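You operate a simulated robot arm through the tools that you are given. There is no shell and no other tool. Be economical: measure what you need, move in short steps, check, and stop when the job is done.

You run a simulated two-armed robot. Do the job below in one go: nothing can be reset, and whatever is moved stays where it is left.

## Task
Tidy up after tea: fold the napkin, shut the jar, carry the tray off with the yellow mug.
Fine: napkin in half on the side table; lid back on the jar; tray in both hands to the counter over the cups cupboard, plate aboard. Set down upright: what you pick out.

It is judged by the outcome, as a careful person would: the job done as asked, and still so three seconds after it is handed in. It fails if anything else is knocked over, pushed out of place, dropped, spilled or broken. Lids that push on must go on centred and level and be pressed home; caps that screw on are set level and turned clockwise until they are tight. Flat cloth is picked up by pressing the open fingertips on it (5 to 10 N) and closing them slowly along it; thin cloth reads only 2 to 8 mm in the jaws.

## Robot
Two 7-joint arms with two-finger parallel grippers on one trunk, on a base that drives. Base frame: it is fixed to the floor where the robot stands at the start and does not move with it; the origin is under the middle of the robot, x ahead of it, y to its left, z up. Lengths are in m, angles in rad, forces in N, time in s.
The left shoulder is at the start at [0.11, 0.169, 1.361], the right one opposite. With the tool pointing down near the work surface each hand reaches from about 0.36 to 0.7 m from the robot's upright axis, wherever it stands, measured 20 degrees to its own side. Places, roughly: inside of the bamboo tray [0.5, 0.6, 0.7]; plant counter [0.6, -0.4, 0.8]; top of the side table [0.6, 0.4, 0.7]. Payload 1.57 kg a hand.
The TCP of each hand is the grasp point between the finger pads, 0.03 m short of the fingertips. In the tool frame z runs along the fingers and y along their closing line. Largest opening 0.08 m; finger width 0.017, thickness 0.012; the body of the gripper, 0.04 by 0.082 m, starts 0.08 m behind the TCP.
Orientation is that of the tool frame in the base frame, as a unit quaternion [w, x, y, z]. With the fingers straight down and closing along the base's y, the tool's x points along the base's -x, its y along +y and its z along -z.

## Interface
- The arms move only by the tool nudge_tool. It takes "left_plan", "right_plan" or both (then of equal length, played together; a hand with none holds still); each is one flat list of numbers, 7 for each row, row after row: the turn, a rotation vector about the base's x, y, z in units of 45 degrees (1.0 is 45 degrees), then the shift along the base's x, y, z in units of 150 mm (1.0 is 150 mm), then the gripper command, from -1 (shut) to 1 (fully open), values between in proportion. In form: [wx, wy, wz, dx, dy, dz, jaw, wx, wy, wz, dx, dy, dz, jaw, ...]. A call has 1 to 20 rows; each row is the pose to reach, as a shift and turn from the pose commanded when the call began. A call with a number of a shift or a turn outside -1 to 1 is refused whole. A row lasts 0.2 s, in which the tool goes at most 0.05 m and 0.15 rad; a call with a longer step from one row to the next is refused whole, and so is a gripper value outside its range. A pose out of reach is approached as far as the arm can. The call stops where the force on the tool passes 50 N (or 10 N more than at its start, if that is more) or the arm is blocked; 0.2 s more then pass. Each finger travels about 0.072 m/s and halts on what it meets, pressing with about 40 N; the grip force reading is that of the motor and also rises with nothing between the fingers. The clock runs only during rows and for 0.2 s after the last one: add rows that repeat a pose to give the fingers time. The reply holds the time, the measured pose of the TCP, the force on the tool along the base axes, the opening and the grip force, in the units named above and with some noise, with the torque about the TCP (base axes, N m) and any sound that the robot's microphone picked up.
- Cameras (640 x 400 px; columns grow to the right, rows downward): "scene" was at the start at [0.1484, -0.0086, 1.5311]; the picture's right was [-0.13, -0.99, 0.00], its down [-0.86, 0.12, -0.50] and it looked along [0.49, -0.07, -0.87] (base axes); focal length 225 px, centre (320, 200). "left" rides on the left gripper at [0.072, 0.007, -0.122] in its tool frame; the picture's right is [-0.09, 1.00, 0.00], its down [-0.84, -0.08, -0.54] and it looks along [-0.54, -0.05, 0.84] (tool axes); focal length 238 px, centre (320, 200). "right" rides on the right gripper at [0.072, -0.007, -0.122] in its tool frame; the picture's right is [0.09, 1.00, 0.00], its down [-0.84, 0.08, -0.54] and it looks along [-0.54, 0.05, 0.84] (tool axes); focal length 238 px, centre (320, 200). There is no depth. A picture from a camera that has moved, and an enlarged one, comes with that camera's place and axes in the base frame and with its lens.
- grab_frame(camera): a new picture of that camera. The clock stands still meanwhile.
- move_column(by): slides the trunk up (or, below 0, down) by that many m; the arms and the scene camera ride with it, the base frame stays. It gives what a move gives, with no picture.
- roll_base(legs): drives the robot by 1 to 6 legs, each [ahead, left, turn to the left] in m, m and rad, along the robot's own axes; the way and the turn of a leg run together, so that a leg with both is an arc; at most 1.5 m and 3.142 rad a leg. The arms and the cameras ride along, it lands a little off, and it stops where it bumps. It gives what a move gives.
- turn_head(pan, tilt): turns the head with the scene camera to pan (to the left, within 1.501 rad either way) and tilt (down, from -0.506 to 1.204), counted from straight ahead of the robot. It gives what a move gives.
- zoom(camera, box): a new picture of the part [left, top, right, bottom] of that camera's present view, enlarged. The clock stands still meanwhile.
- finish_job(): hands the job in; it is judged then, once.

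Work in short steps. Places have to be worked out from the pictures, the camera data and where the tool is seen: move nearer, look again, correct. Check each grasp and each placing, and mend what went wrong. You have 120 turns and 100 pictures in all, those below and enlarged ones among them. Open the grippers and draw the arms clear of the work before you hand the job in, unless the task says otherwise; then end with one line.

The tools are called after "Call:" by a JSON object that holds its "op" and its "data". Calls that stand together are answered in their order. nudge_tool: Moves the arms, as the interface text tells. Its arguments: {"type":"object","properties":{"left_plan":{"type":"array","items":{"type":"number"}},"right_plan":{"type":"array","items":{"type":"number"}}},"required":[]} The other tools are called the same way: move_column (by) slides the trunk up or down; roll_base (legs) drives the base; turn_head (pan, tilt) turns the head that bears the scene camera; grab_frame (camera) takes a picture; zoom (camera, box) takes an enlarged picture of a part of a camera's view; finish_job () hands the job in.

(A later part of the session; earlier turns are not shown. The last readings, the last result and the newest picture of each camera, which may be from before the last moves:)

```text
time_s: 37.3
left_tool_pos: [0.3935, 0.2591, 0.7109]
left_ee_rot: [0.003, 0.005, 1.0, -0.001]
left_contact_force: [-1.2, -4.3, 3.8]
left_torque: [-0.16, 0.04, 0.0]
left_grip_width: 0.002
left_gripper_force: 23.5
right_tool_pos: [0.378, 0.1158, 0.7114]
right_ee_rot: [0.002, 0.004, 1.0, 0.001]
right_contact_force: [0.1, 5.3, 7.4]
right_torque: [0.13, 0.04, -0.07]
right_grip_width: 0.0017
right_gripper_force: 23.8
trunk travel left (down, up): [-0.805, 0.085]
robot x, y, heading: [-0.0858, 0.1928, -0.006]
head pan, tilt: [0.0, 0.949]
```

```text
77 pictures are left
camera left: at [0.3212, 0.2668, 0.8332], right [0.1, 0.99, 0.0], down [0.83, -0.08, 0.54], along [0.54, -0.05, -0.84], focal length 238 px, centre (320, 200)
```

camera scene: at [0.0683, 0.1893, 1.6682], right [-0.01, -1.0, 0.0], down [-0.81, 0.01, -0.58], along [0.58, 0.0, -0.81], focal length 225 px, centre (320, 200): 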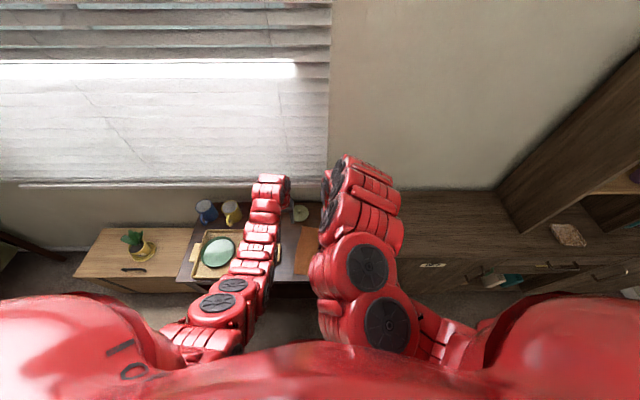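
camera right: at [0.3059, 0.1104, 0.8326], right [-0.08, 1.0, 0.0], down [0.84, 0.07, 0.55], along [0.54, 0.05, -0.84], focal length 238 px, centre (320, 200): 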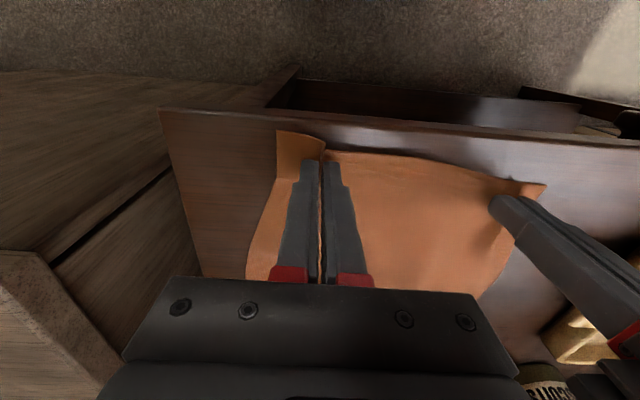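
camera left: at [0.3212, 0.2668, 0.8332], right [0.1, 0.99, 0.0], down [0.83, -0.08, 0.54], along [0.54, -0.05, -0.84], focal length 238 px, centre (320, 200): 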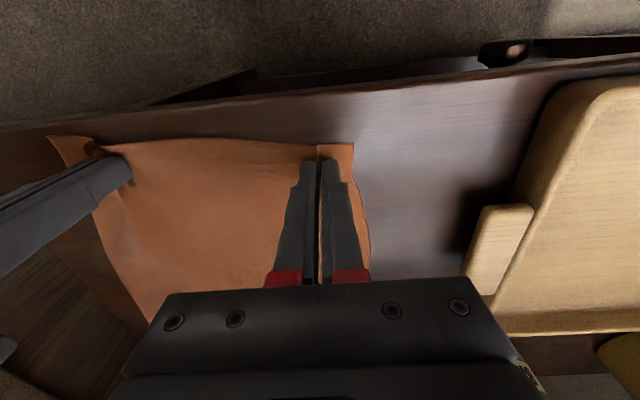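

Both jaws hold a ridge of cloth (2 mm). I swing the near edge up in an arc, first half, then look.

Call:
{"op": "nudge_tool", "data": {"left_plan": [0, 0, 0, 0.008, 0, 0.089, -1, 0, 0, 0, 0.03, -0.003, 0.175, -1, 0, 0, 0, 0.067, -0.007, 0.257, -1, 0, 0, 0, 0.117, -0.012, 0.333, -1, 0, 0, 0, 0.18, -0.018, 0.4, -1, 0, 0, 0, 0.253, -0.026, 0.458, -1, 0, 0, 0, 0.335, -0.034, 0.505, -1, 0, 0, 0, 0.424, -0.044, 0.539, -1, 0, 0, 0, 0.517, -0.053, 0.56, -1, 0, 0, 0, 0.613, -0.063, 0.567, -1], "right_plan": [0, 0, 0, 0.008, 0, 0.089, -1, 0, 0, 0, 0.03, -0.003, 0.175, -1, 0, 0, 0, 0.067, -0.007, 0.257, -1, 0, 0, 0, 0.117, -0.012, 0.333, -1, 0, 0, 0, 0.18, -0.018, 0.4, -1, 0, 0, 0, 0.253, -0.026, 0.458, -1, 0, 0, 0, 0.335, -0.034, 0.505, -1, 0, 0, 0, 0.424, -0.044, 0.539, -1, 0, 0, 0, 0.517, -0.053, 0.56, -1, 0, 0, 0, 0.613, -0.063, 0.567, -1]}}

Call:
{"op": "grab_frame", "data": {"camera": "left"}}

Call:
{"op": "grab_frame", "data": {"camera": "right"}}

```text
time_s: 39.5
left_tool_pos: [0.4861, 0.2487, 0.7949]
left_ee_rot: [0.0, 0.004, 1.0, -0.001]
left_contact_force: [0.1, -5.0, -0.5]
left_torque: [-0.18, 0.01, 0.04]
left_grip_width: 0.0021
left_gripper_force: 23.6
right_tool_pos: [0.471, 0.1064, 0.7949]
right_ee_rot: [0.001, 0.006, 1.0, 0.001]
right_contact_force: [1.3, 5.7, -0.7]
right_torque: [0.16, -0.03, -0.09]
right_grip_width: 0.0019
right_gripper_force: 23.6
trunk travel left (down, up): [-0.805, 0.085]
robot x, y, heading: [-0.0896, 0.1914, -0.01]
head pan, tilt: [0.0, 0.949]
```

```text
76 pictures are left
camera left: at [0.4149, 0.2561, 0.9171], right [0.1, 0.99, 0.0], down [0.84, -0.08, 0.54], along [0.54, -0.05, -0.84], focal length 238 px, centre (320, 200)
```

left: 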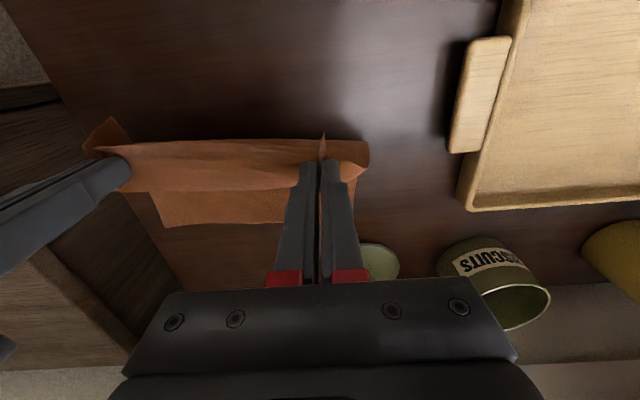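

```text
75 pictures are left
camera right: at [0.3997, 0.1001, 0.9165], right [-0.08, 1.0, 0.0], down [0.84, 0.07, 0.54], along [0.54, 0.05, -0.84], focal length 238 px, centre (320, 200)
```

right: 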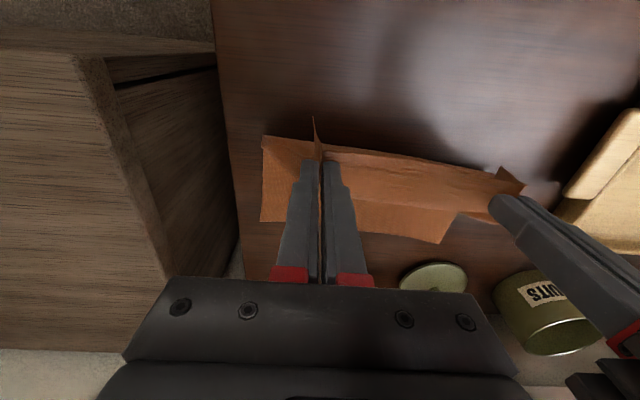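

The cloth hangs cleanly and the far half has not slid. Second half of the arc, easing the slight tension between the hands.

Call:
{"op": "nudge_tool", "data": {"left_plan": [0, 0, 0, 0.097, -0.015, -0.007, -1, 0, 0, 0, 0.192, -0.03, -0.026, -1, 0, 0, 0, 0.281, -0.045, -0.057, -1, 0, 0, 0, 0.364, -0.055, -0.1, -1, 0, 0, 0, 0.438, -0.065, -0.154, -1, 0, 0, 0, 0.502, -0.075, -0.217, -1, 0, 0, 0, 0.552, -0.083, -0.288, -1, 0, 0, 0, 0.59, -0.09, -0.364, -1, 0, 0, 0, 0.612, -0.093, -0.444, -1, 0, 0, 0, 0.62, -0.093, -0.52, -1], "right_plan": [0, 0, 0, 0.097, -0.005, -0.007, -1, 0, 0, 0, 0.192, -0.01, -0.026, -1, 0, 0, 0, 0.281, -0.015, -0.057, -1, 0, 0, 0, 0.364, -0.02, -0.1, -1, 0, 0, 0, 0.438, -0.023, -0.154, -1, 0, 0, 0, 0.502, -0.025, -0.217, -1, 0, 0, 0, 0.552, -0.028, -0.288, -1, 0, 0, 0, 0.59, -0.03, -0.364, -1, 0, 0, 0, 0.612, -0.033, -0.444, -1, 0, 0, 0, 0.62, -0.033, -0.52, -1]}}

Call:
{"op": "grab_frame", "data": {"camera": "left"}}

Call:
{"op": "grab_frame", "data": {"camera": "right"}}

```text
time_s: 41.7
left_tool_pos: [0.5344, 0.2426, 0.7841]
left_ee_rot: [0.001, 0.005, 1.0, 0.0]
left_contact_force: [0.5, -3.2, -0.8]
left_torque: [-0.07, -0.01, 0.02]
left_grip_width: 0.0016
left_gripper_force: 23.4
left hand out of reach, approached as far as the arm can: row 4, 5, 6, 7, 8, 9, 10
right_tool_pos: [0.531, 0.1016, 0.773]
right_ee_rot: [0.001, 0.005, 1.0, 0.001]
right_contact_force: [-0.7, 2.5, 0.0]
right_torque: [0.08, 0.0, -0.06]
right_grip_width: 0.0016
right_gripper_force: 23.4
right hand out of reach, approached as far as the arm can: row 5, 6, 7, 8, 9, 10
trunk travel left (down, up): [-0.805, 0.085]
robot x, y, heading: [-0.0876, 0.1925, -0.008]
head pan, tilt: [0.0, 0.949]
```

```text
74 pictures are left
camera left: at [0.4619, 0.2497, 0.906], right [0.1, 0.99, 0.0], down [0.83, -0.08, 0.54], along [0.54, -0.05, -0.84], focal length 238 px, centre (320, 200)
```

left: 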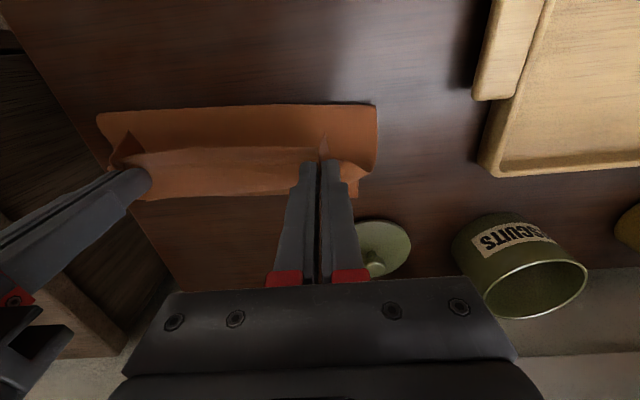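

```text
73 pictures are left
camera right: at [0.4598, 0.0952, 0.8949], right [-0.08, 1.0, 0.0], down [0.84, 0.07, 0.54], along [0.54, 0.05, -0.84], focal length 238 px, centre (320, 200)
```

right: 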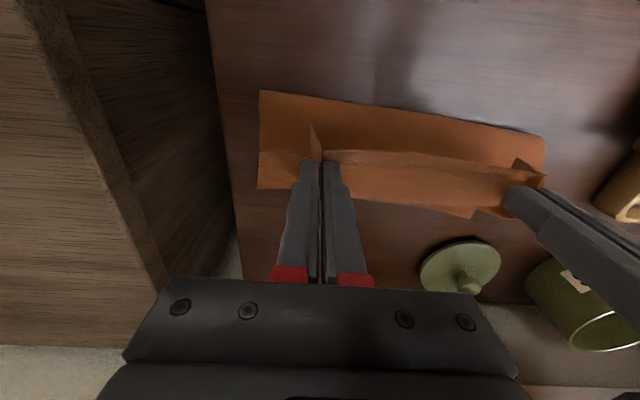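

The raised trunk limits the outer reach. I roll forward 4 cm and lower the trunk 5 cm, which lays the edge over.

Call:
{"op": "roll_base", "data": {"legs": [[0.04, 0, 0]]}}

Call:
{"op": "move_column", "data": {"by": -0.05}}

```text
time_s: 42.6
left_tool_pos: [0.5707, 0.2415, 0.7861]
left_ee_rot: [0.003, 0.004, 1.0, 0.0]
left_contact_force: [-0.7, -2.6, -0.2]
left_torque: [-0.08, 0.02, 0.05]
left_grip_width: 0.0017
left_gripper_force: 23.2
right_tool_pos: [0.5693, 0.1021, 0.7747]
right_ee_rot: [0.003, 0.005, 1.0, 0.001]
right_contact_force: [-0.8, 3.2, -0.3]
right_torque: [0.08, -0.02, -0.02]
right_grip_width: 0.0019
right_gripper_force: 23.4
trunk travel left (down, up): [-0.805, 0.085]
robot x, y, heading: [-0.0478, 0.1942, -0.003]
head pan, tilt: [0.0, 0.949]
```

```text
time_s: 43.5
left_tool_pos: [0.5727, 0.2434, 0.7349]
left_ee_rot: [0.002, 0.005, 1.0, 0.0]
left_contact_force: [-0.1, -2.1, 0.0]
left_torque: [-0.06, -0.03, 0.06]
left_grip_width: 0.0016
left_gripper_force: 23.0
right_tool_pos: [0.5687, 0.1012, 0.7239]
right_ee_rot: [0.001, 0.004, 1.0, 0.001]
right_contact_force: [0.3, 2.0, 0.1]
right_torque: [0.06, 0.0, 0.03]
right_grip_width: 0.0017
right_gripper_force: 23.3
trunk travel left (down, up): [-0.755, 0.135]
robot x, y, heading: [-0.0484, 0.1914, -0.007]
head pan, tilt: [0.0, 0.949]
```

Now lower both gently onto the far edge, with small x trims.

Call:
{"op": "nudge_tool", "data": {"left_plan": [0, 0, 0, 0.02, 0, -0.05, -1, 0, 0, 0, 0.04, 0, -0.1, -1, 0, 0, 0, 0.04, 0, -0.135, -1], "right_plan": [0, 0, 0, -0.02, -0.02, -0.025, -1, 0, 0, 0, -0.03, -0.03, -0.05, -1, 0, 0, 0, -0.03, -0.03, -0.063, -1]}}

Call:
{"op": "grab_frame", "data": {"camera": "left"}}

Call:
{"op": "grab_frame", "data": {"camera": "right"}}

```text
time_s: 44.3
left_tool_pos: [0.5746, 0.2416, 0.7329]
left_ee_rot: [0.001, 0.005, 1.0, 0.0]
left_contact_force: [-0.3, -8.8, -1.9]
left_torque: [-0.28, -0.01, 0.06]
left_grip_width: 0.0019
left_gripper_force: 23.5
left hand out of reach, approached as far as the arm can: row 1, 2, 3
right_tool_pos: [0.5646, 0.098, 0.714]
right_ee_rot: [0.002, 0.005, 1.0, 0.002]
right_contact_force: [1.1, 7.8, 1.5]
right_torque: [0.26, -0.03, -0.02]
right_grip_width: 0.0018
right_gripper_force: 23.1
trunk travel left (down, up): [-0.755, 0.135]
robot x, y, heading: [-0.0492, 0.1909, -0.007]
head pan, tilt: [0.0, 0.949]
```

```text
72 pictures are left
camera left: at [0.5012, 0.2493, 0.8559], right [0.1, 0.99, 0.0], down [0.83, -0.08, 0.54], along [0.54, -0.06, -0.84], focal length 238 px, centre (320, 200)
```

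left: 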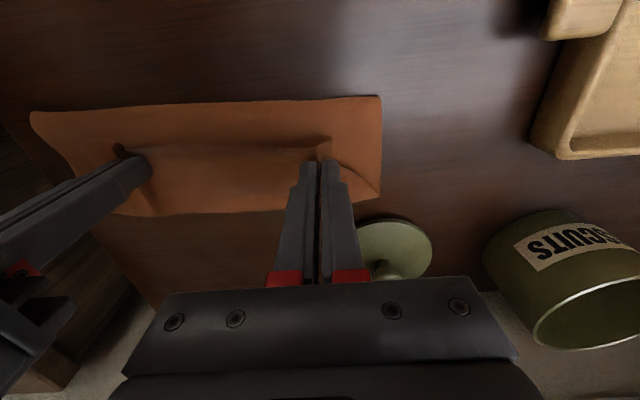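

```text
71 pictures are left
camera right: at [0.494, 0.0914, 0.8356], right [-0.08, 1.0, 0.0], down [0.84, 0.07, 0.54], along [0.54, 0.05, -0.84], focal length 238 px, centre (320, 200)
```

right: 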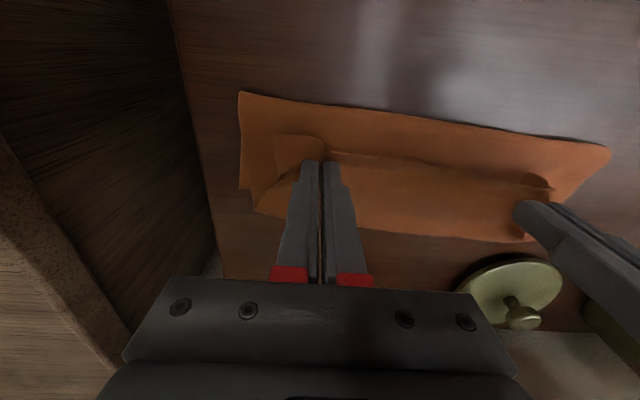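

Left is at its reach limit, so I lift the right 2 cm (and ease tension) and lower the trunk 2 cm.

Call:
{"op": "nudge_tool", "data": {"right_plan": [0, 0, 0, 0, 0.02, 0.065, -1, 0, 0, 0, 0, 0.035, 0.127, -1]}}

Call:
{"op": "move_column", "data": {"by": -0.019}}

Call:
{"op": "grab_frame", "data": {"camera": "right"}}

```text
time_s: 44.9
left_tool_pos: [0.5724, 0.2422, 0.7342]
left_ee_rot: [0.002, 0.004, 1.0, 0.001]
left_contact_force: [-1.2, -2.6, 0.3]
left_torque: [-0.08, 0.0, 0.04]
left_grip_width: 0.0016
left_gripper_force: 23.6
right_tool_pos: [0.566, 0.1021, 0.7337]
right_ee_rot: [0.001, 0.004, 1.0, 0.0]
right_contact_force: [0.1, 2.7, -0.6]
right_torque: [0.07, 0.0, -0.04]
right_grip_width: 0.0017
right_gripper_force: 23.3
trunk travel left (down, up): [-0.755, 0.135]
robot x, y, heading: [-0.0465, 0.1926, -0.01]
head pan, tilt: [0.0, 0.949]
```

```text
time_s: 45.6
left_tool_pos: [0.573, 0.2426, 0.7153]
left_ee_rot: [0.001, 0.004, 1.0, 0.0]
left_contact_force: [-0.1, -2.3, 0.2]
left_torque: [-0.02, 0.04, 0.01]
left_grip_width: 0.002
left_gripper_force: 23.6
right_tool_pos: [0.5664, 0.103, 0.7144]
right_ee_rot: [0.002, 0.004, 1.0, 0.0]
right_contact_force: [-0.3, 2.1, -0.7]
right_torque: [0.05, -0.01, -0.02]
right_grip_width: 0.0019
right_gripper_force: 23.4
trunk travel left (down, up): [-0.736, 0.154]
robot x, y, heading: [-0.0522, 0.1894, -0.009]
head pan, tilt: [0.0, 0.949]
```

```text
70 pictures are left
camera right: at [0.4943, 0.0962, 0.8356], right [-0.08, 1.0, 0.0], down [0.84, 0.07, 0.54], along [0.54, 0.05, -0.84], focal length 238 px, centre (320, 200)
```

right: 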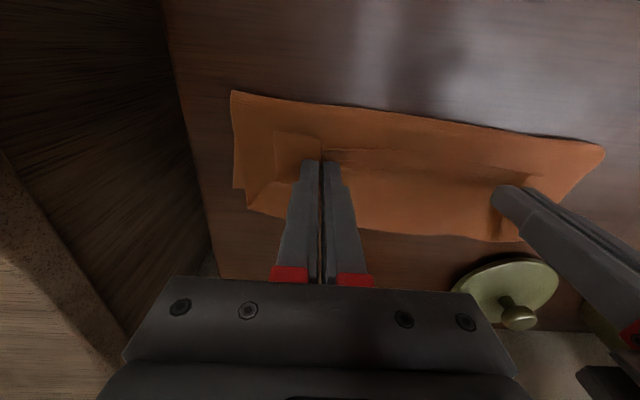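

The upper layer lies over the far edge. I open slowly and lift straight up.

Call:
{"op": "nudge_tool", "data": {"left_plan": [0, 0, 0, 0, 0, 0, -0.8, 0, 0, 0, 0, 0, 0, -0.6, 0, 0, 0, 0, 0, 0, -0.4, 0, 0, 0, 0, 0, 0, -0.2, 0, 0, 0, 0, 0, 0, -0.2, 0, 0, 0, 0, 0, 0.1, -0.2, 0, 0, 0, 0, 0, 0.3, -0.2, 0, 0, 0, 0, 0, 0.6, -0.2], "right_plan": [0, 0, 0, 0, 0, 0, -0.8, 0, 0, 0, 0, 0, 0, -0.6, 0, 0, 0, 0, 0, 0, -0.4, 0, 0, 0, 0, 0, 0, -0.2, 0, 0, 0, 0, 0, 0, -0.2, 0, 0, 0, 0, 0, 0.1, -0.2, 0, 0, 0, 0, 0, 0.3, -0.2, 0, 0, 0, 0, 0, 0.6, -0.2]}}

Call:
{"op": "grab_frame", "data": {"camera": "right"}}

Call:
{"op": "grab_frame", "data": {"camera": "left"}}

```text
time_s: 47.4
left_tool_pos: [0.5725, 0.2427, 0.8055]
left_ee_rot: [0.001, 0.003, 1.0, 0.0]
left_contact_force: [-0.2, 0.0, 0.0]
left_torque: [0.03, -0.03, -0.04]
left_grip_width: 0.0321
left_gripper_force: 0.1
right_tool_pos: [0.5658, 0.1034, 0.8021]
right_ee_rot: [0.002, 0.004, 1.0, 0.001]
right_contact_force: [0.7, 1.1, 0.2]
right_torque: [0.03, -0.01, -0.02]
right_grip_width: 0.0318
right_gripper_force: 0.1
trunk travel left (down, up): [-0.736, 0.154]
robot x, y, heading: [-0.0478, 0.1909, -0.004]
head pan, tilt: [0.0, 0.949]
```

```text
69 pictures are left
camera right: at [0.4952, 0.0964, 0.9249], right [-0.08, 1.0, 0.0], down [0.84, 0.07, 0.54], along [0.54, 0.05, -0.84], focal length 238 px, centre (320, 200)
```

right: 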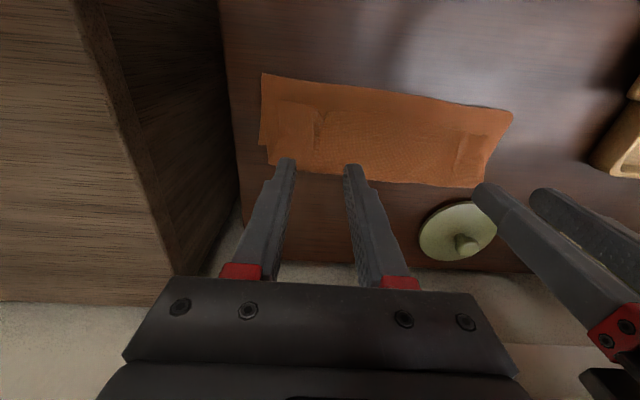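

```text
68 pictures are left
camera left: at [0.5008, 0.2494, 0.9277], right [0.1, 0.99, 0.0], down [0.84, -0.08, 0.54], along [0.54, -0.05, -0.84], focal length 238 px, centre (320, 200)
```

left: 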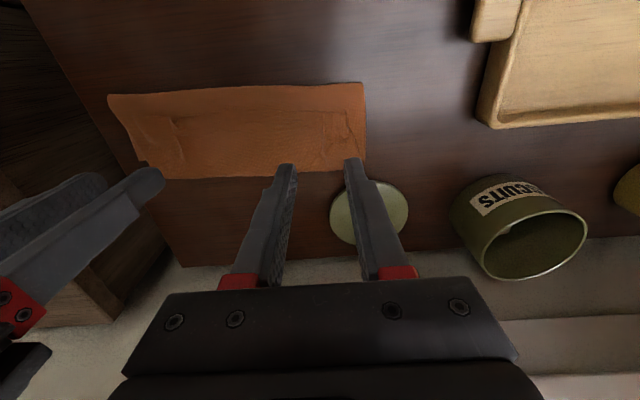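

The napkin is folded in half. Next the lid: I raise both hands, lower the trunk for more reach, and roll to about x 0.02, y 0.28.

Call:
{"op": "nudge_tool", "data": {"left_plan": [0, 0, 0, 0, 0, 0.3, -0.2, 0, 0, 0, 0, 0, 0.6, -0.2, 0, 0, 0, 0, 0, 0.9, -0.2], "right_plan": [0, 0, 0, 0, 0, 0.3, -0.2, 0, 0, 0, 0, 0, 0.6, -0.2, 0, 0, 0, 0, 0, 0.9, -0.2]}}

Call:
{"op": "move_column", "data": {"by": -0.1}}

Call:
{"op": "roll_base", "data": {"legs": [[0.06, 0.09, 0.005]]}}

Call:
{"op": "grab_frame", "data": {"camera": "left"}}

```text
time_s: 48.2
left_tool_pos: [0.5703, 0.2424, 0.9398]
left_ee_rot: [0.002, 0.003, 1.0, 0.0]
left_contact_force: [0.3, 0.2, 0.0]
left_torque: [-0.08, 0.0, 0.01]
left_grip_width: 0.0317
left_gripper_force: 0.1
right_tool_pos: [0.5658, 0.101, 0.9417]
right_ee_rot: [0.002, 0.006, 1.0, -0.001]
right_contact_force: [-0.4, -0.7, 1.2]
right_torque: [0.05, -0.02, 0.01]
right_grip_width: 0.0318
right_gripper_force: 0.1
trunk travel left (down, up): [-0.736, 0.154]
robot x, y, heading: [-0.0471, 0.1906, -0.008]
head pan, tilt: [0.0, 0.949]
```

```text
time_s: 49.5
left_tool_pos: [0.5715, 0.2409, 0.8386]
left_ee_rot: [0.001, 0.005, 1.0, 0.0]
left_contact_force: [-1.0, 0.5, 0.3]
left_torque: [0.01, -0.01, 0.02]
left_grip_width: 0.032
left_gripper_force: 0.0
right_tool_pos: [0.568, 0.1017, 0.8396]
right_ee_rot: [0.001, 0.004, 1.0, 0.0]
right_contact_force: [-0.3, -0.1, -0.4]
right_torque: [0.01, 0.01, -0.01]
right_grip_width: 0.032
right_gripper_force: 0.0
trunk travel left (down, up): [-0.636, 0.254]
robot x, y, heading: [-0.0472, 0.1909, -0.009]
head pan, tilt: [0.0, 0.949]
```

```text
time_s: 50.7
left_tool_pos: [0.6303, 0.333, 0.8385]
left_ee_rot: [0.001, 0.001, 1.0, 0.0]
left_contact_force: [0.4, 0.9, -0.6]
left_torque: [-0.01, 0.0, 0.02]
left_grip_width: 0.0322
left_gripper_force: 0.1
right_tool_pos: [0.6288, 0.1927, 0.84]
right_ee_rot: [0.001, 0.002, 1.0, 0.001]
right_contact_force: [0.4, -0.6, -0.6]
right_torque: [-0.02, 0.01, -0.03]
right_grip_width: 0.0321
right_gripper_force: 0.0
trunk travel left (down, up): [-0.636, 0.254]
robot x, y, heading: [0.0114, 0.2806, -0.002]
head pan, tilt: [0.0, 0.949]
```

```text
67 pictures are left
camera left: at [0.5585, 0.3397, 0.9612], right [0.09, 1.0, 0.0], down [0.84, -0.08, 0.54], along [0.54, -0.05, -0.84], focal length 238 px, centre (320, 200)
```

left: 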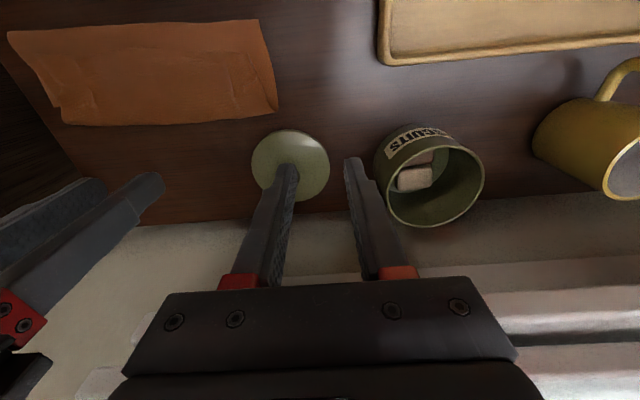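

Move above the lid knob estimate (.683,.295) at z 0.79, opening 5 cm, and look.

Call:
{"op": "nudge_tool", "data": {"left_plan": [0, 0, 0, 0.12, -0.085, 0, 0.2, 0, 0, 0, 0.24, -0.17, 0, 0.2, 0, 0, 0, 0.35, -0.253, -0.1, 0.2, 0, 0, 0, 0.35, -0.253, -0.323, 0.2]}}

Call:
{"op": "grab_frame", "data": {"camera": "left"}}

Call:
{"op": "grab_frame", "data": {"camera": "right"}}

```text
time_s: 51.7
left_tool_pos: [0.6833, 0.2939, 0.7894]
left_ee_rot: [0.002, 0.001, 1.0, -0.002]
left_contact_force: [-0.7, 0.8, 0.9]
left_torque: [0.0, 0.01, 0.01]
left_grip_width: 0.0479
left_gripper_force: 0.1
right_tool_pos: [0.6278, 0.1922, 0.8393]
right_ee_rot: [0.001, 0.002, 1.0, 0.0]
right_contact_force: [0.9, -0.6, -0.4]
right_torque: [-0.02, 0.02, 0.01]
right_grip_width: 0.0321
right_gripper_force: 0.1
trunk travel left (down, up): [-0.636, 0.254]
robot x, y, heading: [0.0131, 0.2799, 0.002]
head pan, tilt: [0.0, 0.949]
```

```text
66 pictures are left
camera left: at [0.6108, 0.3008, 0.9118], right [0.09, 1.0, 0.0], down [0.83, -0.08, 0.54], along [0.54, -0.05, -0.84], focal length 238 px, centre (320, 200)
```

left: 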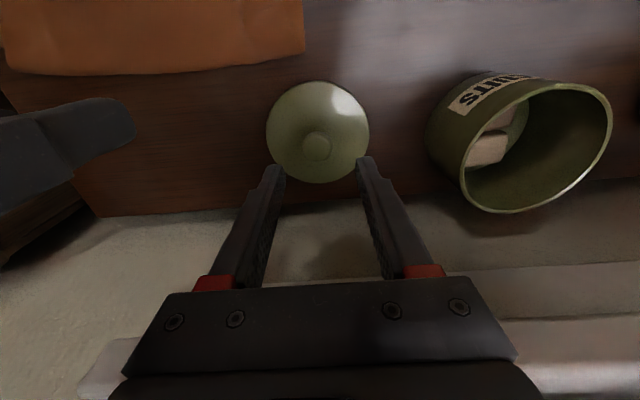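

```text
65 pictures are left
camera right: at [0.5571, 0.1867, 0.9606], right [-0.09, 1.0, 0.0], down [0.84, 0.07, 0.54], along [0.54, 0.05, -0.84], focal length 238 px, centre (320, 200)
```

right: 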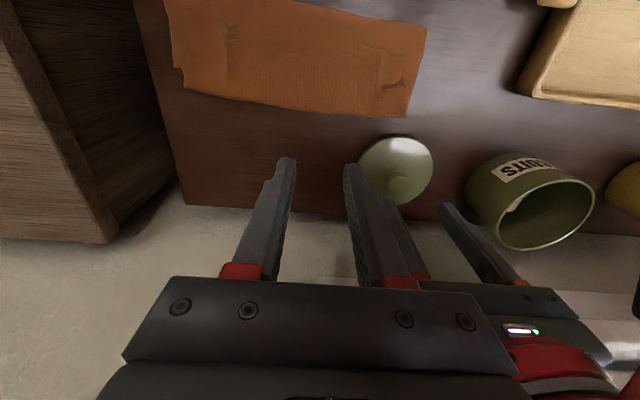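

Knob refined to (.684,.291). I descend so the fingertips flank it just above the lid plate.

Call:
{"op": "nudge_tool", "data": {"left_plan": [0, 0, 0, 0.005, -0.017, -0.2, 0.2, 0, 0, 0, 0.005, -0.017, -0.38, 0.2, 0, 0, 0, 0.005, -0.017, -0.42, 0.2]}}

Call:
{"op": "grab_frame", "data": {"camera": "left"}}

Call:
{"op": "zoom", "data": {"camera": "right", "box": [320, 100, 640, 300]}}

```text
time_s: 52.5
left_tool_pos: [0.6812, 0.2923, 0.734]
left_ee_rot: [0.001, 0.001, 1.0, 0.0]
left_contact_force: [-0.2, 0.2, -0.7]
left_torque: [0.02, 0.03, -0.01]
left_grip_width: 0.0479
left_gripper_force: 0.0
left hand out of reach, approached as far as the arm can: row 3
right_tool_pos: [0.6289, 0.1927, 0.8393]
right_ee_rot: [0.0, 0.002, 1.0, 0.0]
right_contact_force: [0.7, -0.2, -1.0]
right_torque: [-0.01, -0.01, 0.0]
right_grip_width: 0.0322
right_gripper_force: 0.1
trunk travel left (down, up): [-0.636, 0.254]
robot x, y, heading: [0.0154, 0.2798, 0.0]
head pan, tilt: [0.0, 0.949]
```

```text
64 pictures are left
camera left: at [0.6097, 0.2995, 0.8554], right [0.09, 1.0, 0.0], down [0.84, -0.08, 0.54], along [0.54, -0.05, -0.84], focal length 238 px, centre (320, 200)
```

left: 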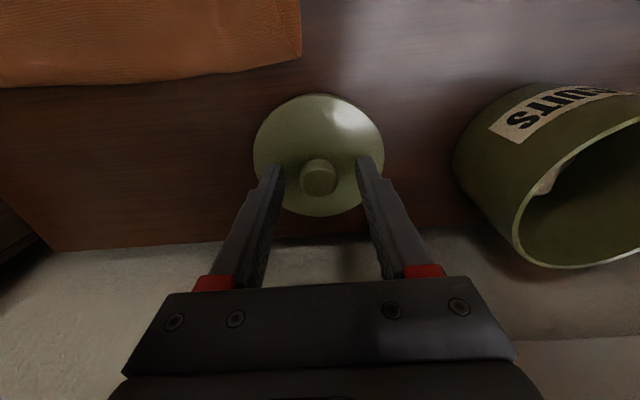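

```text
2.00 times, centred on (480, 200) of right
camera zoom: at [0.5567, 0.1866, 0.961], right [-0.09, 1.0, 0.0], down [0.84, 0.07, 0.54], along [0.54, 0.05, -0.84], focal length 477 px, centre (0, 200)
```

zoom: 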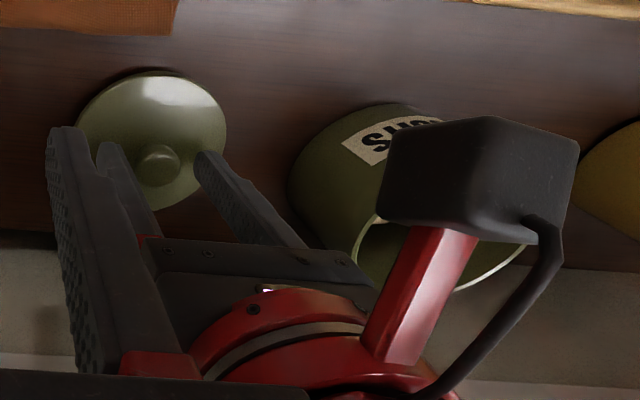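

Knob is centred between the fingers; I descend the remaining 1.1 cm with the trunk.

Call:
{"op": "move_column", "data": {"by": -0.011}}

```text
time_s: 53.1
left_tool_pos: [0.6823, 0.2924, 0.7241]
left_ee_rot: [0.002, 0.001, 1.0, 0.0]
left_contact_force: [-2.9, 0.8, 9.8]
left_torque: [-0.06, 0.09, -0.01]
left_grip_width: 0.0485
left_gripper_force: 0.4
right_tool_pos: [0.6277, 0.1923, 0.8283]
right_ee_rot: [0.001, 0.002, 1.0, 0.001]
right_contact_force: [0.8, 0.6, -0.2]
right_torque: [0.0, -0.01, -0.02]
right_grip_width: 0.0322
right_gripper_force: 0.2
trunk travel left (down, up): [-0.625, 0.265]
robot x, y, heading: [0.0114, 0.2803, -0.001]
head pan, tilt: [0.0, 0.949]
```

Tips touch the lid plate (tip at 0.694). Raise 2 mm and close on the knob.

Call:
{"op": "nudge_tool", "data": {"left_plan": [0, 0, 0, 0, 0, 0.015, 0.0, 0, 0, 0, 0, 0, 0.015, -0.3, 0, 0, 0, 0, 0, 0.015, -0.6, 0, 0, 0, 0, 0, 0.015, -1, 0, 0, 0, 0, 0, 0.015, -1, 0, 0, 0, 0, 0, 0.015, -1]}}

Call:
{"op": "grab_frame", "data": {"camera": "left"}}

```text
time_s: 54.5
left_tool_pos: [0.6816, 0.2918, 0.725]
left_ee_rot: [0.001, 0.0, 1.0, 0.0]
left_contact_force: [0.5, 0.4, 0.6]
left_torque: [-0.01, 0.01, 0.0]
left_grip_width: 0.0234
left_gripper_force: 35.8
right_tool_pos: [0.6274, 0.1932, 0.8281]
right_ee_rot: [0.001, 0.001, 1.0, 0.0]
right_contact_force: [-0.6, -1.3, 0.6]
right_torque: [-0.01, 0.01, 0.0]
right_grip_width: 0.0321
right_gripper_force: 0.1
trunk travel left (down, up): [-0.625, 0.265]
robot x, y, heading: [0.0093, 0.2789, -0.001]
head pan, tilt: [0.0, 0.949]
```

```text
62 pictures are left
camera left: at [0.6101, 0.2991, 0.8468], right [0.09, 1.0, 0.0], down [0.84, -0.08, 0.54], along [0.54, -0.05, -0.84], focal length 238 px, centre (320, 200)
```

left: 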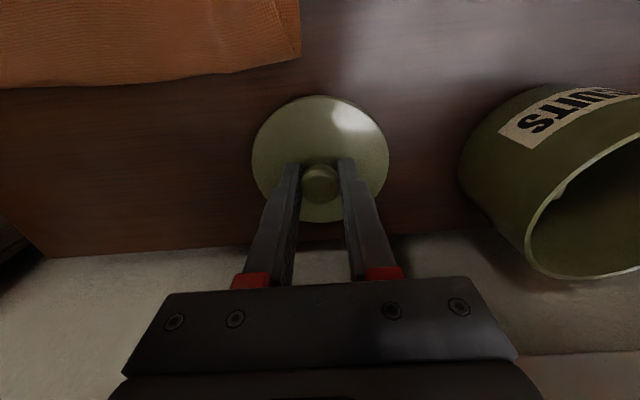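

Knob held (23 mm). Lift 11 cm and carry it toward the jar.

Call:
{"op": "nudge_tool", "data": {"left_plan": [0, 0, 0, 0, 0, 0.15, -1, 0, 0, 0, 0, 0, 0.4, -1, 0, 0, 0, 0, 0, 0.7, -1, 0, 0, 0, 0, 0.2, 0.73, -1, 0, 0, 0, 0, 0.45, 0.73, -1, 0, 0, 0, 0, 0.7, 0.73, -1, 0, 0, 0, 0, 0.9, 0.73, -1, 0, 0, 0, 0, 0.9, 0.73, -1]}}

Call:
{"op": "grab_frame", "data": {"camera": "left"}}

Call:
{"op": "grab_frame", "data": {"camera": "right"}}

```text
time_s: 56.3
left_tool_pos: [0.682, 0.4274, 0.8351]
left_ee_rot: [0.002, 0.001, 1.0, -0.001]
left_contact_force: [-0.6, -0.2, -0.8]
left_torque: [0.01, 0.02, 0.01]
left_grip_width: 0.0
left_gripper_force: 21.5
right_tool_pos: [0.6271, 0.1922, 0.8276]
right_ee_rot: [0.001, 0.001, 1.0, 0.001]
right_contact_force: [0.3, -0.8, -0.2]
right_torque: [0.04, 0.01, -0.04]
right_grip_width: 0.0323
right_gripper_force: 0.1
trunk travel left (down, up): [-0.625, 0.265]
robot x, y, heading: [0.0139, 0.2769, -0.004]
head pan, tilt: [0.0, 0.949]
```

```text
61 pictures are left
camera left: at [0.6092, 0.4342, 0.9566], right [0.09, 1.0, 0.0], down [0.83, -0.08, 0.54], along [0.54, -0.05, -0.84], focal length 238 px, centre (320, 200)
```

left: 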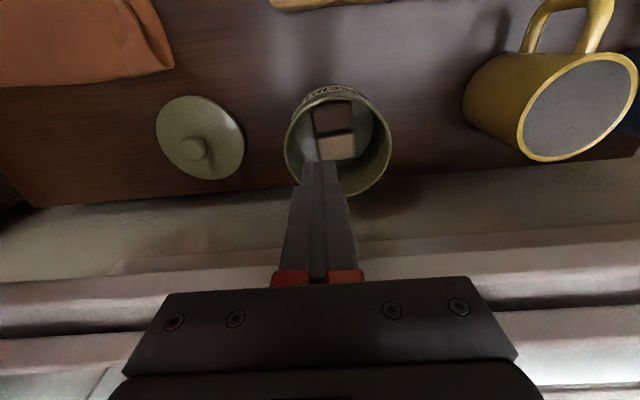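

```text
60 pictures are left
camera right: at [0.5568, 0.186, 0.9498], right [-0.09, 1.0, 0.0], down [0.84, 0.07, 0.54], along [0.54, 0.05, -0.84], focal length 238 px, centre (320, 200)
```

right: 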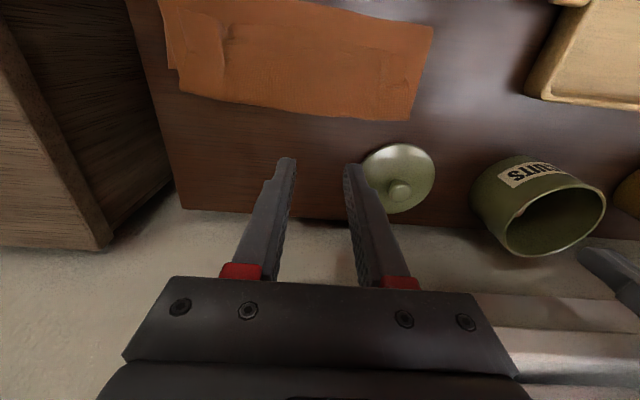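

The knob slipped out of the jaws; the lid is still on the table. I zoom in on the knob's shape.

Call:
{"op": "zoom", "data": {"camera": "right", "box": [350, 130, 450, 220]}}

Call:
{"op": "zoom", "data": {"camera": "left", "box": [140, 80, 400, 210]}}

```text
4.44 times, centred on (400, 175) of right
camera zoom: at [0.5568, 0.186, 0.9498], right [-0.09, 1.0, 0.0], down [0.84, 0.07, 0.54], along [0.54, 0.05, -0.84], focal length 1059 px, centre (-36, 311)
```

zoom: 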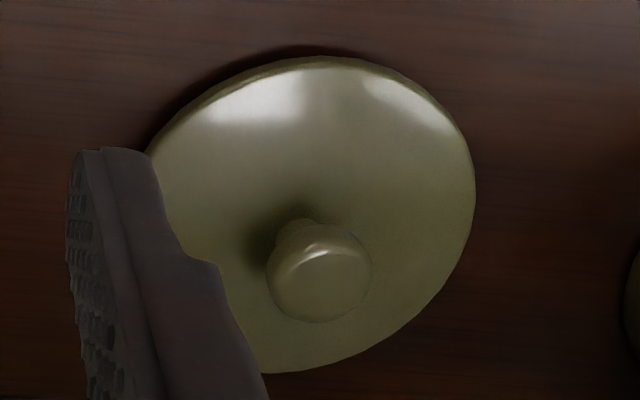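

```text
2.46 times, centred on (270, 145) of left
camera zoom: at [0.6092, 0.4342, 0.9566], right [0.09, 1.0, 0.0], down [0.83, -0.08, 0.54], along [0.54, -0.05, -0.84], focal length 587 px, centre (443, 335)
```

zoom: 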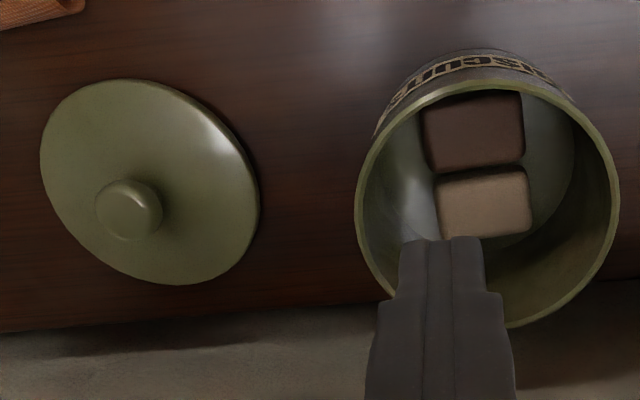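

It's a mushroom knob, triangulated at [.689,.291,.716] — my grip was 7 mm too near in x, at the pad edge. I move back over it, with the trunk 8 cm lower for reach.

Call:
{"op": "nudge_tool", "data": {"left_plan": [0, 0, 0, 0.01, -0.1, 0.15, -1, 0, 0, 0, 0.02, -0.25, 0.3, -0.6, 0, 0, 0, 0.03, -0.45, 0.42, -0.2, 0, 0, 0, 0.04, -0.65, 0.53, 0.1, 0, 0, 0, 0.047, -0.8, 0.53, 0.1, 0, 0, 0, 0.047, -0.907, 0.53, 0.1], "right_plan": [0, 0, 0, 0, 0, 0.15, -0.2, 0, 0, 0, 0, 0, 0.3, -0.2, 0, 0, 0, 0, -0.1, 0.42, -0.2, 0, 0, 0, 0, -0.2, 0.53, -0.2, 0, 0, 0, 0, -0.3, 0.53, -0.2, 0, 0, 0, 0, -0.3, 0.53, -0.2]}}

Call:
{"op": "move_column", "data": {"by": -0.08}}

Call:
{"op": "nudge_tool", "data": {"left_plan": [0, 0, 0, 0, 0, -0.2, 0.1, 0, 0, 0, 0, 0, -0.45, 0.1]}}

Call:
{"op": "zoom", "data": {"camera": "left", "box": [200, 60, 440, 210]}}

```text
time_s: 57.7
left_tool_pos: [0.6893, 0.2924, 0.9139]
left_ee_rot: [0.002, 0.0, 1.0, 0.0]
left_contact_force: [-0.1, 0.3, 0.3]
left_torque: [0.01, -0.02, 0.0]
left_grip_width: 0.0441
left_gripper_force: 0.1
right_tool_pos: [0.6395, 0.1892, 0.868]
right_ee_rot: [0.001, 0.003, 1.0, 0.001]
right_contact_force: [0.1, -0.6, -0.6]
right_torque: [0.04, -0.02, 0.0]
right_grip_width: 0.0322
right_gripper_force: 0.0
right hand out of reach, approached as far as the arm can: row 2, 3, 4, 5, 6
trunk travel left (down, up): [-0.625, 0.265]
robot x, y, heading: [0.0146, 0.2802, -0.001]
head pan, tilt: [0.0, 0.949]
```

```text
time_s: 58.9
left_tool_pos: [0.6882, 0.2921, 0.8341]
left_ee_rot: [0.002, 0.001, 1.0, -0.001]
left_contact_force: [-0.7, -1.0, -0.8]
left_torque: [-0.04, 0.04, 0.02]
left_grip_width: 0.0439
left_gripper_force: 0.0
right_tool_pos: [0.6391, 0.189, 0.7873]
right_ee_rot: [0.0, 0.002, 1.0, 0.0]
right_contact_force: [-0.1, -0.4, 0.4]
right_torque: [0.04, 0.01, -0.01]
right_grip_width: 0.0321
right_gripper_force: 0.0
trunk travel left (down, up): [-0.545, 0.345]
robot x, y, heading: [0.0137, 0.2777, -0.002]
head pan, tilt: [0.0, 0.949]
```

```text
time_s: 59.4
left_tool_pos: [0.6901, 0.2916, 0.7918]
left_ee_rot: [0.009, 0.001, 1.0, -0.002]
left_contact_force: [1.7, -0.7, 1.9]
left_torque: [0.07, 0.17, 0.02]
left_grip_width: 0.0439
left_gripper_force: 0.1
right_tool_pos: [0.6382, 0.1896, 0.7862]
right_ee_rot: [0.001, 0.002, 1.0, 0.001]
right_contact_force: [0.3, 0.2, -0.5]
right_torque: [0.01, 0.02, 0.03]
right_grip_width: 0.0319
right_gripper_force: 0.0
trunk travel left (down, up): [-0.545, 0.345]
robot x, y, heading: [0.0122, 0.2827, 0.003]
head pan, tilt: [0.0, 0.949]
stopped in row 2 (left hand): the force on the tool passed its limit at 70 N (the readings are from after the stop); the commanded pose is now the measured one
```

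```text
2.67 times, centred on (320, 135) of left
camera zoom: at [0.6174, 0.2985, 0.9125], right [0.09, 1.0, 0.0], down [0.83, -0.08, 0.56], along [0.55, -0.05, -0.83], focal length 636 px, centre (320, 373)
```

zoom: 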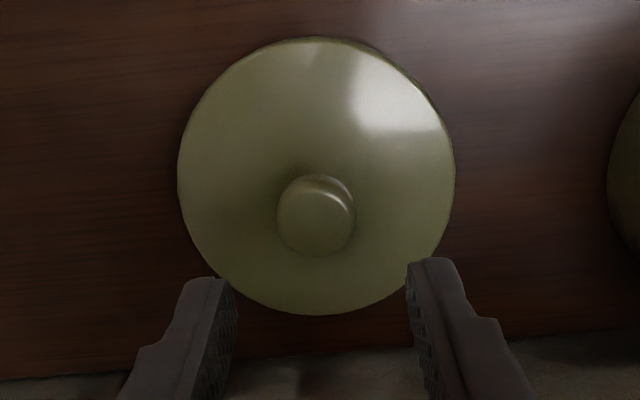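

Something hit at 70 N — most likely the two forearms close together. I move the right hand up and away to the right before going on.

Call:
{"op": "nudge_tool", "data": {"right_plan": [0, 0, 0, 0, -0.2, 0.1, -0.2, 0, 0, 0, 0, -0.5, 0.2, -0.2, 0, 0, 0, 0, -0.8, 0.3, -0.2, 0, 0, 0, 0, -1, 0.4, -0.2]}}

Call:
{"op": "grab_frame", "data": {"camera": "scene"}}

```text
time_s: 60.4
left_tool_pos: [0.6907, 0.291, 0.7914]
left_ee_rot: [0.009, 0.001, 1.0, 0.0]
left_contact_force: [-0.9, -5.3, 10.2]
left_torque: [0.47, -0.45, -0.09]
left_grip_width: 0.0442
left_gripper_force: 0.0
right_tool_pos: [0.6498, 0.048, 0.8288]
right_ee_rot: [0.001, 0.002, 1.0, 0.001]
right_contact_force: [0.5, -0.8, -0.4]
right_torque: [0.0, 0.0, -0.02]
right_grip_width: 0.0321
right_gripper_force: 0.0
right hand out of reach, approached as far as the arm can: row 1, 2, 3, 4
trunk travel left (down, up): [-0.545, 0.345]
robot x, y, heading: [0.0155, 0.2777, 0.002]
head pan, tilt: [0.0, 0.949]
```

```text
56 pictures are left
camera scene: at [0.1656, 0.2801, 1.4083], right [0.0, -1.0, 0.0], down [-0.81, 0.0, -0.58], along [0.58, 0.0, -0.81], focal length 225 px, centre (320, 200)
```

scene: 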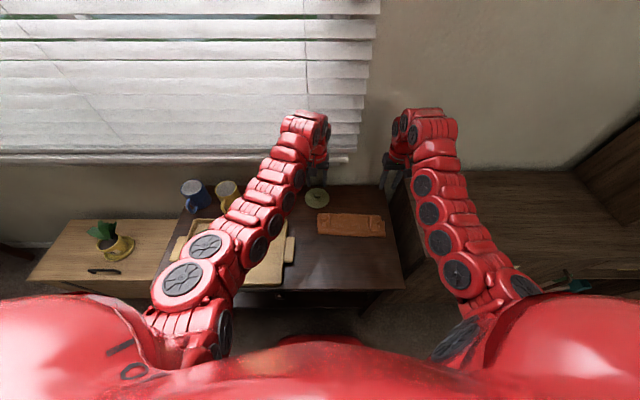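

Left still feels an upward push of 10 N. I zoom in to see what the left wrist touches (blind or sill).

Call:
{"op": "zoom", "data": {"camera": "scene", "box": [240, 80, 440, 220]}}

Call:
{"op": "grab_frame", "data": {"camera": "right"}}

```text
2.86 times, centred on (340, 150) of scene
camera zoom: at [0.1656, 0.2801, 1.4083], right [0.0, -1.0, 0.0], down [-0.81, 0.0, -0.58], along [0.58, 0.0, -0.81], focal length 642 px, centre (263, 343)
```

zoom: 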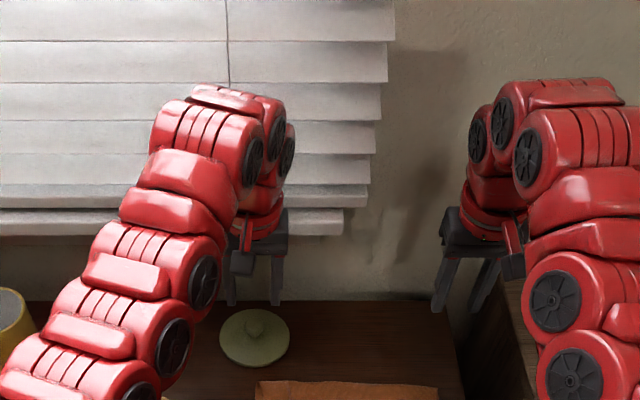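

```text
54 pictures are left
camera right: at [0.5788, 0.0415, 0.9505], right [-0.09, 1.0, 0.0], down [0.84, 0.07, 0.54], along [0.54, 0.05, -0.84], focal length 238 px, centre (320, 200)
```

right: 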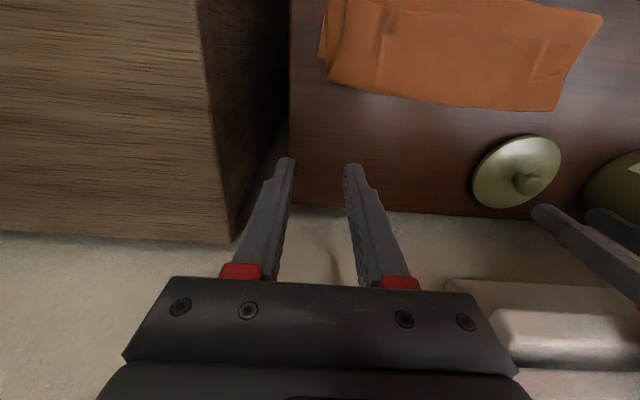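

The left wrist bulges against the blind when the trunk is low. I pull back and up, restore the trunk +0.08, and will tilt the hand so its body leans away from the window.

Call:
{"op": "nudge_tool", "data": {"left_plan": [0, 0, 0, -0.1, 0, 0.05, 0.1, 0, 0, 0, -0.25, 0, 0.15, 0.1, 0, 0, 0, -0.4, 0, 0.15, 0.1]}}

Call:
{"op": "move_column", "data": {"by": 0.08}}

Call:
{"op": "nudge_tool", "data": {"left_plan": [0, -0.15, 0, 0, 0, 0, 0.1, 0, -0.3, 0, 0, 0, 0, 0.1, 0, -0.444, 0, 0, 0, 0, 0.1, 0, -0.444, 0, 0.1, 0, -0.1, 0.1, 0, -0.444, 0, 0.2, 0, -0.3, 0.1, 0, -0.444, 0, 0.35, 0, -0.5, 0.1]}}

Call:
{"op": "grab_frame", "data": {"camera": "left"}}

Call:
{"op": "zoom", "data": {"camera": "right", "box": [420, 100, 640, 240]}}

```text
time_s: 61.2
left_tool_pos: [0.6331, 0.2907, 0.8117]
left_ee_rot: [0.007, 0.001, 1.0, 0.0]
left_contact_force: [-0.7, -0.4, 0.5]
left_torque: [0.04, -0.03, -0.04]
left_grip_width: 0.0437
left_gripper_force: 0.0
right_tool_pos: [0.6515, 0.0463, 0.8281]
right_ee_rot: [0.001, 0.001, 1.0, 0.001]
right_contact_force: [-0.6, 0.5, 0.1]
right_torque: [0.03, -0.01, -0.01]
right_grip_width: 0.032
right_gripper_force: 0.1
trunk travel left (down, up): [-0.545, 0.345]
robot x, y, heading: [0.0161, 0.279, 0.002]
head pan, tilt: [0.0, 0.949]
```

```text
time_s: 62.4
left_tool_pos: [0.6314, 0.292, 0.8916]
left_ee_rot: [0.008, 0.002, 1.0, 0.0]
left_contact_force: [0.6, 0.8, 0.6]
left_torque: [0.02, 0.02, 0.0]
left_grip_width: 0.0442
left_gripper_force: 0.2
right_tool_pos: [0.6512, 0.0462, 0.9071]
right_ee_rot: [0.0, 0.001, 1.0, 0.001]
right_contact_force: [-0.7, -0.2, 0.9]
right_torque: [-0.02, -0.04, 0.0]
right_grip_width: 0.0322
right_gripper_force: 0.0
trunk travel left (down, up): [-0.625, 0.265]
robot x, y, heading: [0.0161, 0.2788, -0.005]
head pan, tilt: [0.0, 0.949]
```

```text
time_s: 63.8
left_tool_pos: [0.6856, 0.29, 0.8143]
left_ee_rot: [0.179, 0.001, 0.984, -0.001]
left_contact_force: [0.7, 0.3, 0.1]
left_torque: [0.02, 0.0, 0.0]
left_grip_width: 0.044
left_gripper_force: 0.0
left hand out of reach, approached as far as the arm can: row 1
right_tool_pos: [0.6518, 0.0475, 0.9067]
right_ee_rot: [-0.001, 0.001, 1.0, 0.001]
right_contact_force: [-0.4, -0.2, -0.5]
right_torque: [0.02, 0.0, 0.0]
right_grip_width: 0.0321
right_gripper_force: 0.0
trunk travel left (down, up): [-0.625, 0.265]
robot x, y, heading: [0.0137, 0.2782, 0.001]
head pan, tilt: [0.0, 0.949]
```

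```text
53 pictures are left
camera left: at [0.5752, 0.2973, 0.9031], right [0.09, 1.0, 0.03], down [0.59, -0.08, 0.8], along [0.8, -0.05, -0.6], focal length 238 px, centre (320, 200)
```

left: 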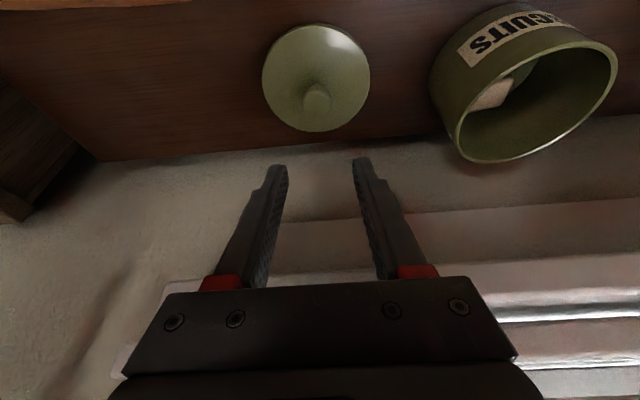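

```text
2.86 times, centred on (530, 170) of right
camera zoom: at [0.5807, 0.0417, 1.029], right [-0.09, 1.0, 0.0], down [0.84, 0.07, 0.54], along [0.54, 0.05, -0.84], focal length 681 px, centre (-280, 286)
```

zoom: 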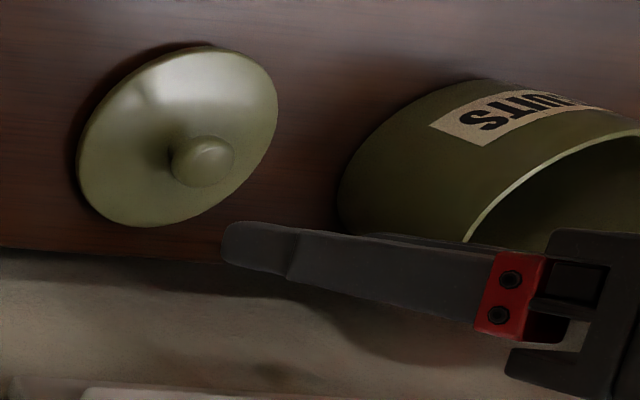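

Knob again at (.689,.292,.713). I lower the tilted hand so the finger pads flank the knob.

Call:
{"op": "nudge_tool", "data": {"left_plan": [0, 0, 0, -0.017, 0.012, -0.2, 0.1, 0, 0, 0, -0.017, 0.012, -0.4, 0.1, 0, 0, 0, -0.017, 0.012, -0.5, 0.1, 0, 0, 0, -0.017, 0.012, -0.56, 0.1]}}

Call:
{"op": "grab_frame", "data": {"camera": "left"}}

Call:
{"op": "zoom", "data": {"camera": "right", "box": [420, 100, 640, 240]}}

```text
time_s: 64.8
left_tool_pos: [0.682, 0.2926, 0.733]
left_ee_rot: [0.18, 0.001, 0.984, -0.001]
left_contact_force: [0.1, -0.4, 0.5]
left_torque: [-0.03, 0.0, 0.01]
left_grip_width: 0.0443
left_gripper_force: 0.1
right_tool_pos: [0.6513, 0.0474, 0.9084]
right_ee_rot: [0.0, 0.003, 1.0, 0.001]
right_contact_force: [-0.2, 0.6, 0.1]
right_torque: [-0.02, -0.01, 0.01]
right_grip_width: 0.032
right_gripper_force: 0.1
trunk travel left (down, up): [-0.625, 0.265]
robot x, y, heading: [0.0134, 0.2789, -0.006]
head pan, tilt: [0.0, 0.949]
```

```text
51 pictures are left
camera left: at [0.5721, 0.3003, 0.8215], right [0.09, 1.0, 0.03], down [0.59, -0.08, 0.8], along [0.8, -0.05, -0.59], focal length 238 px, centre (320, 200)
```

left: 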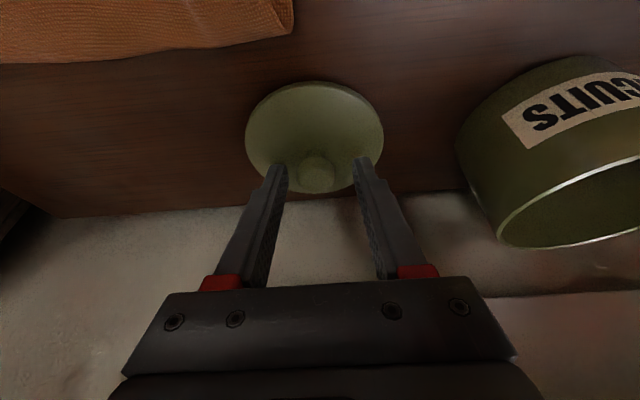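

```text
2.86 times, centred on (530, 170) of right
camera zoom: at [0.5801, 0.0415, 1.0294], right [-0.09, 1.0, 0.0], down [0.84, 0.07, 0.54], along [0.54, 0.05, -0.84], focal length 681 px, centre (-280, 286)
```

zoom: 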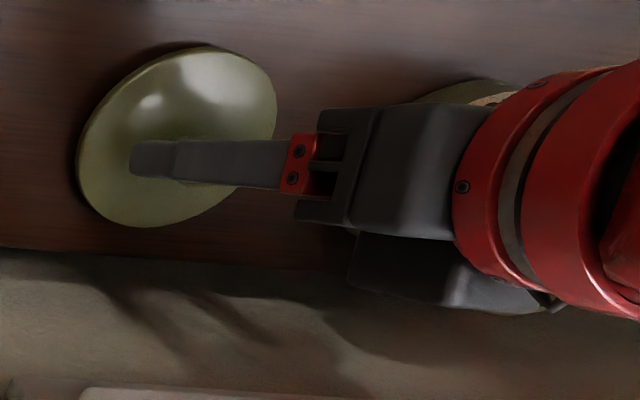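

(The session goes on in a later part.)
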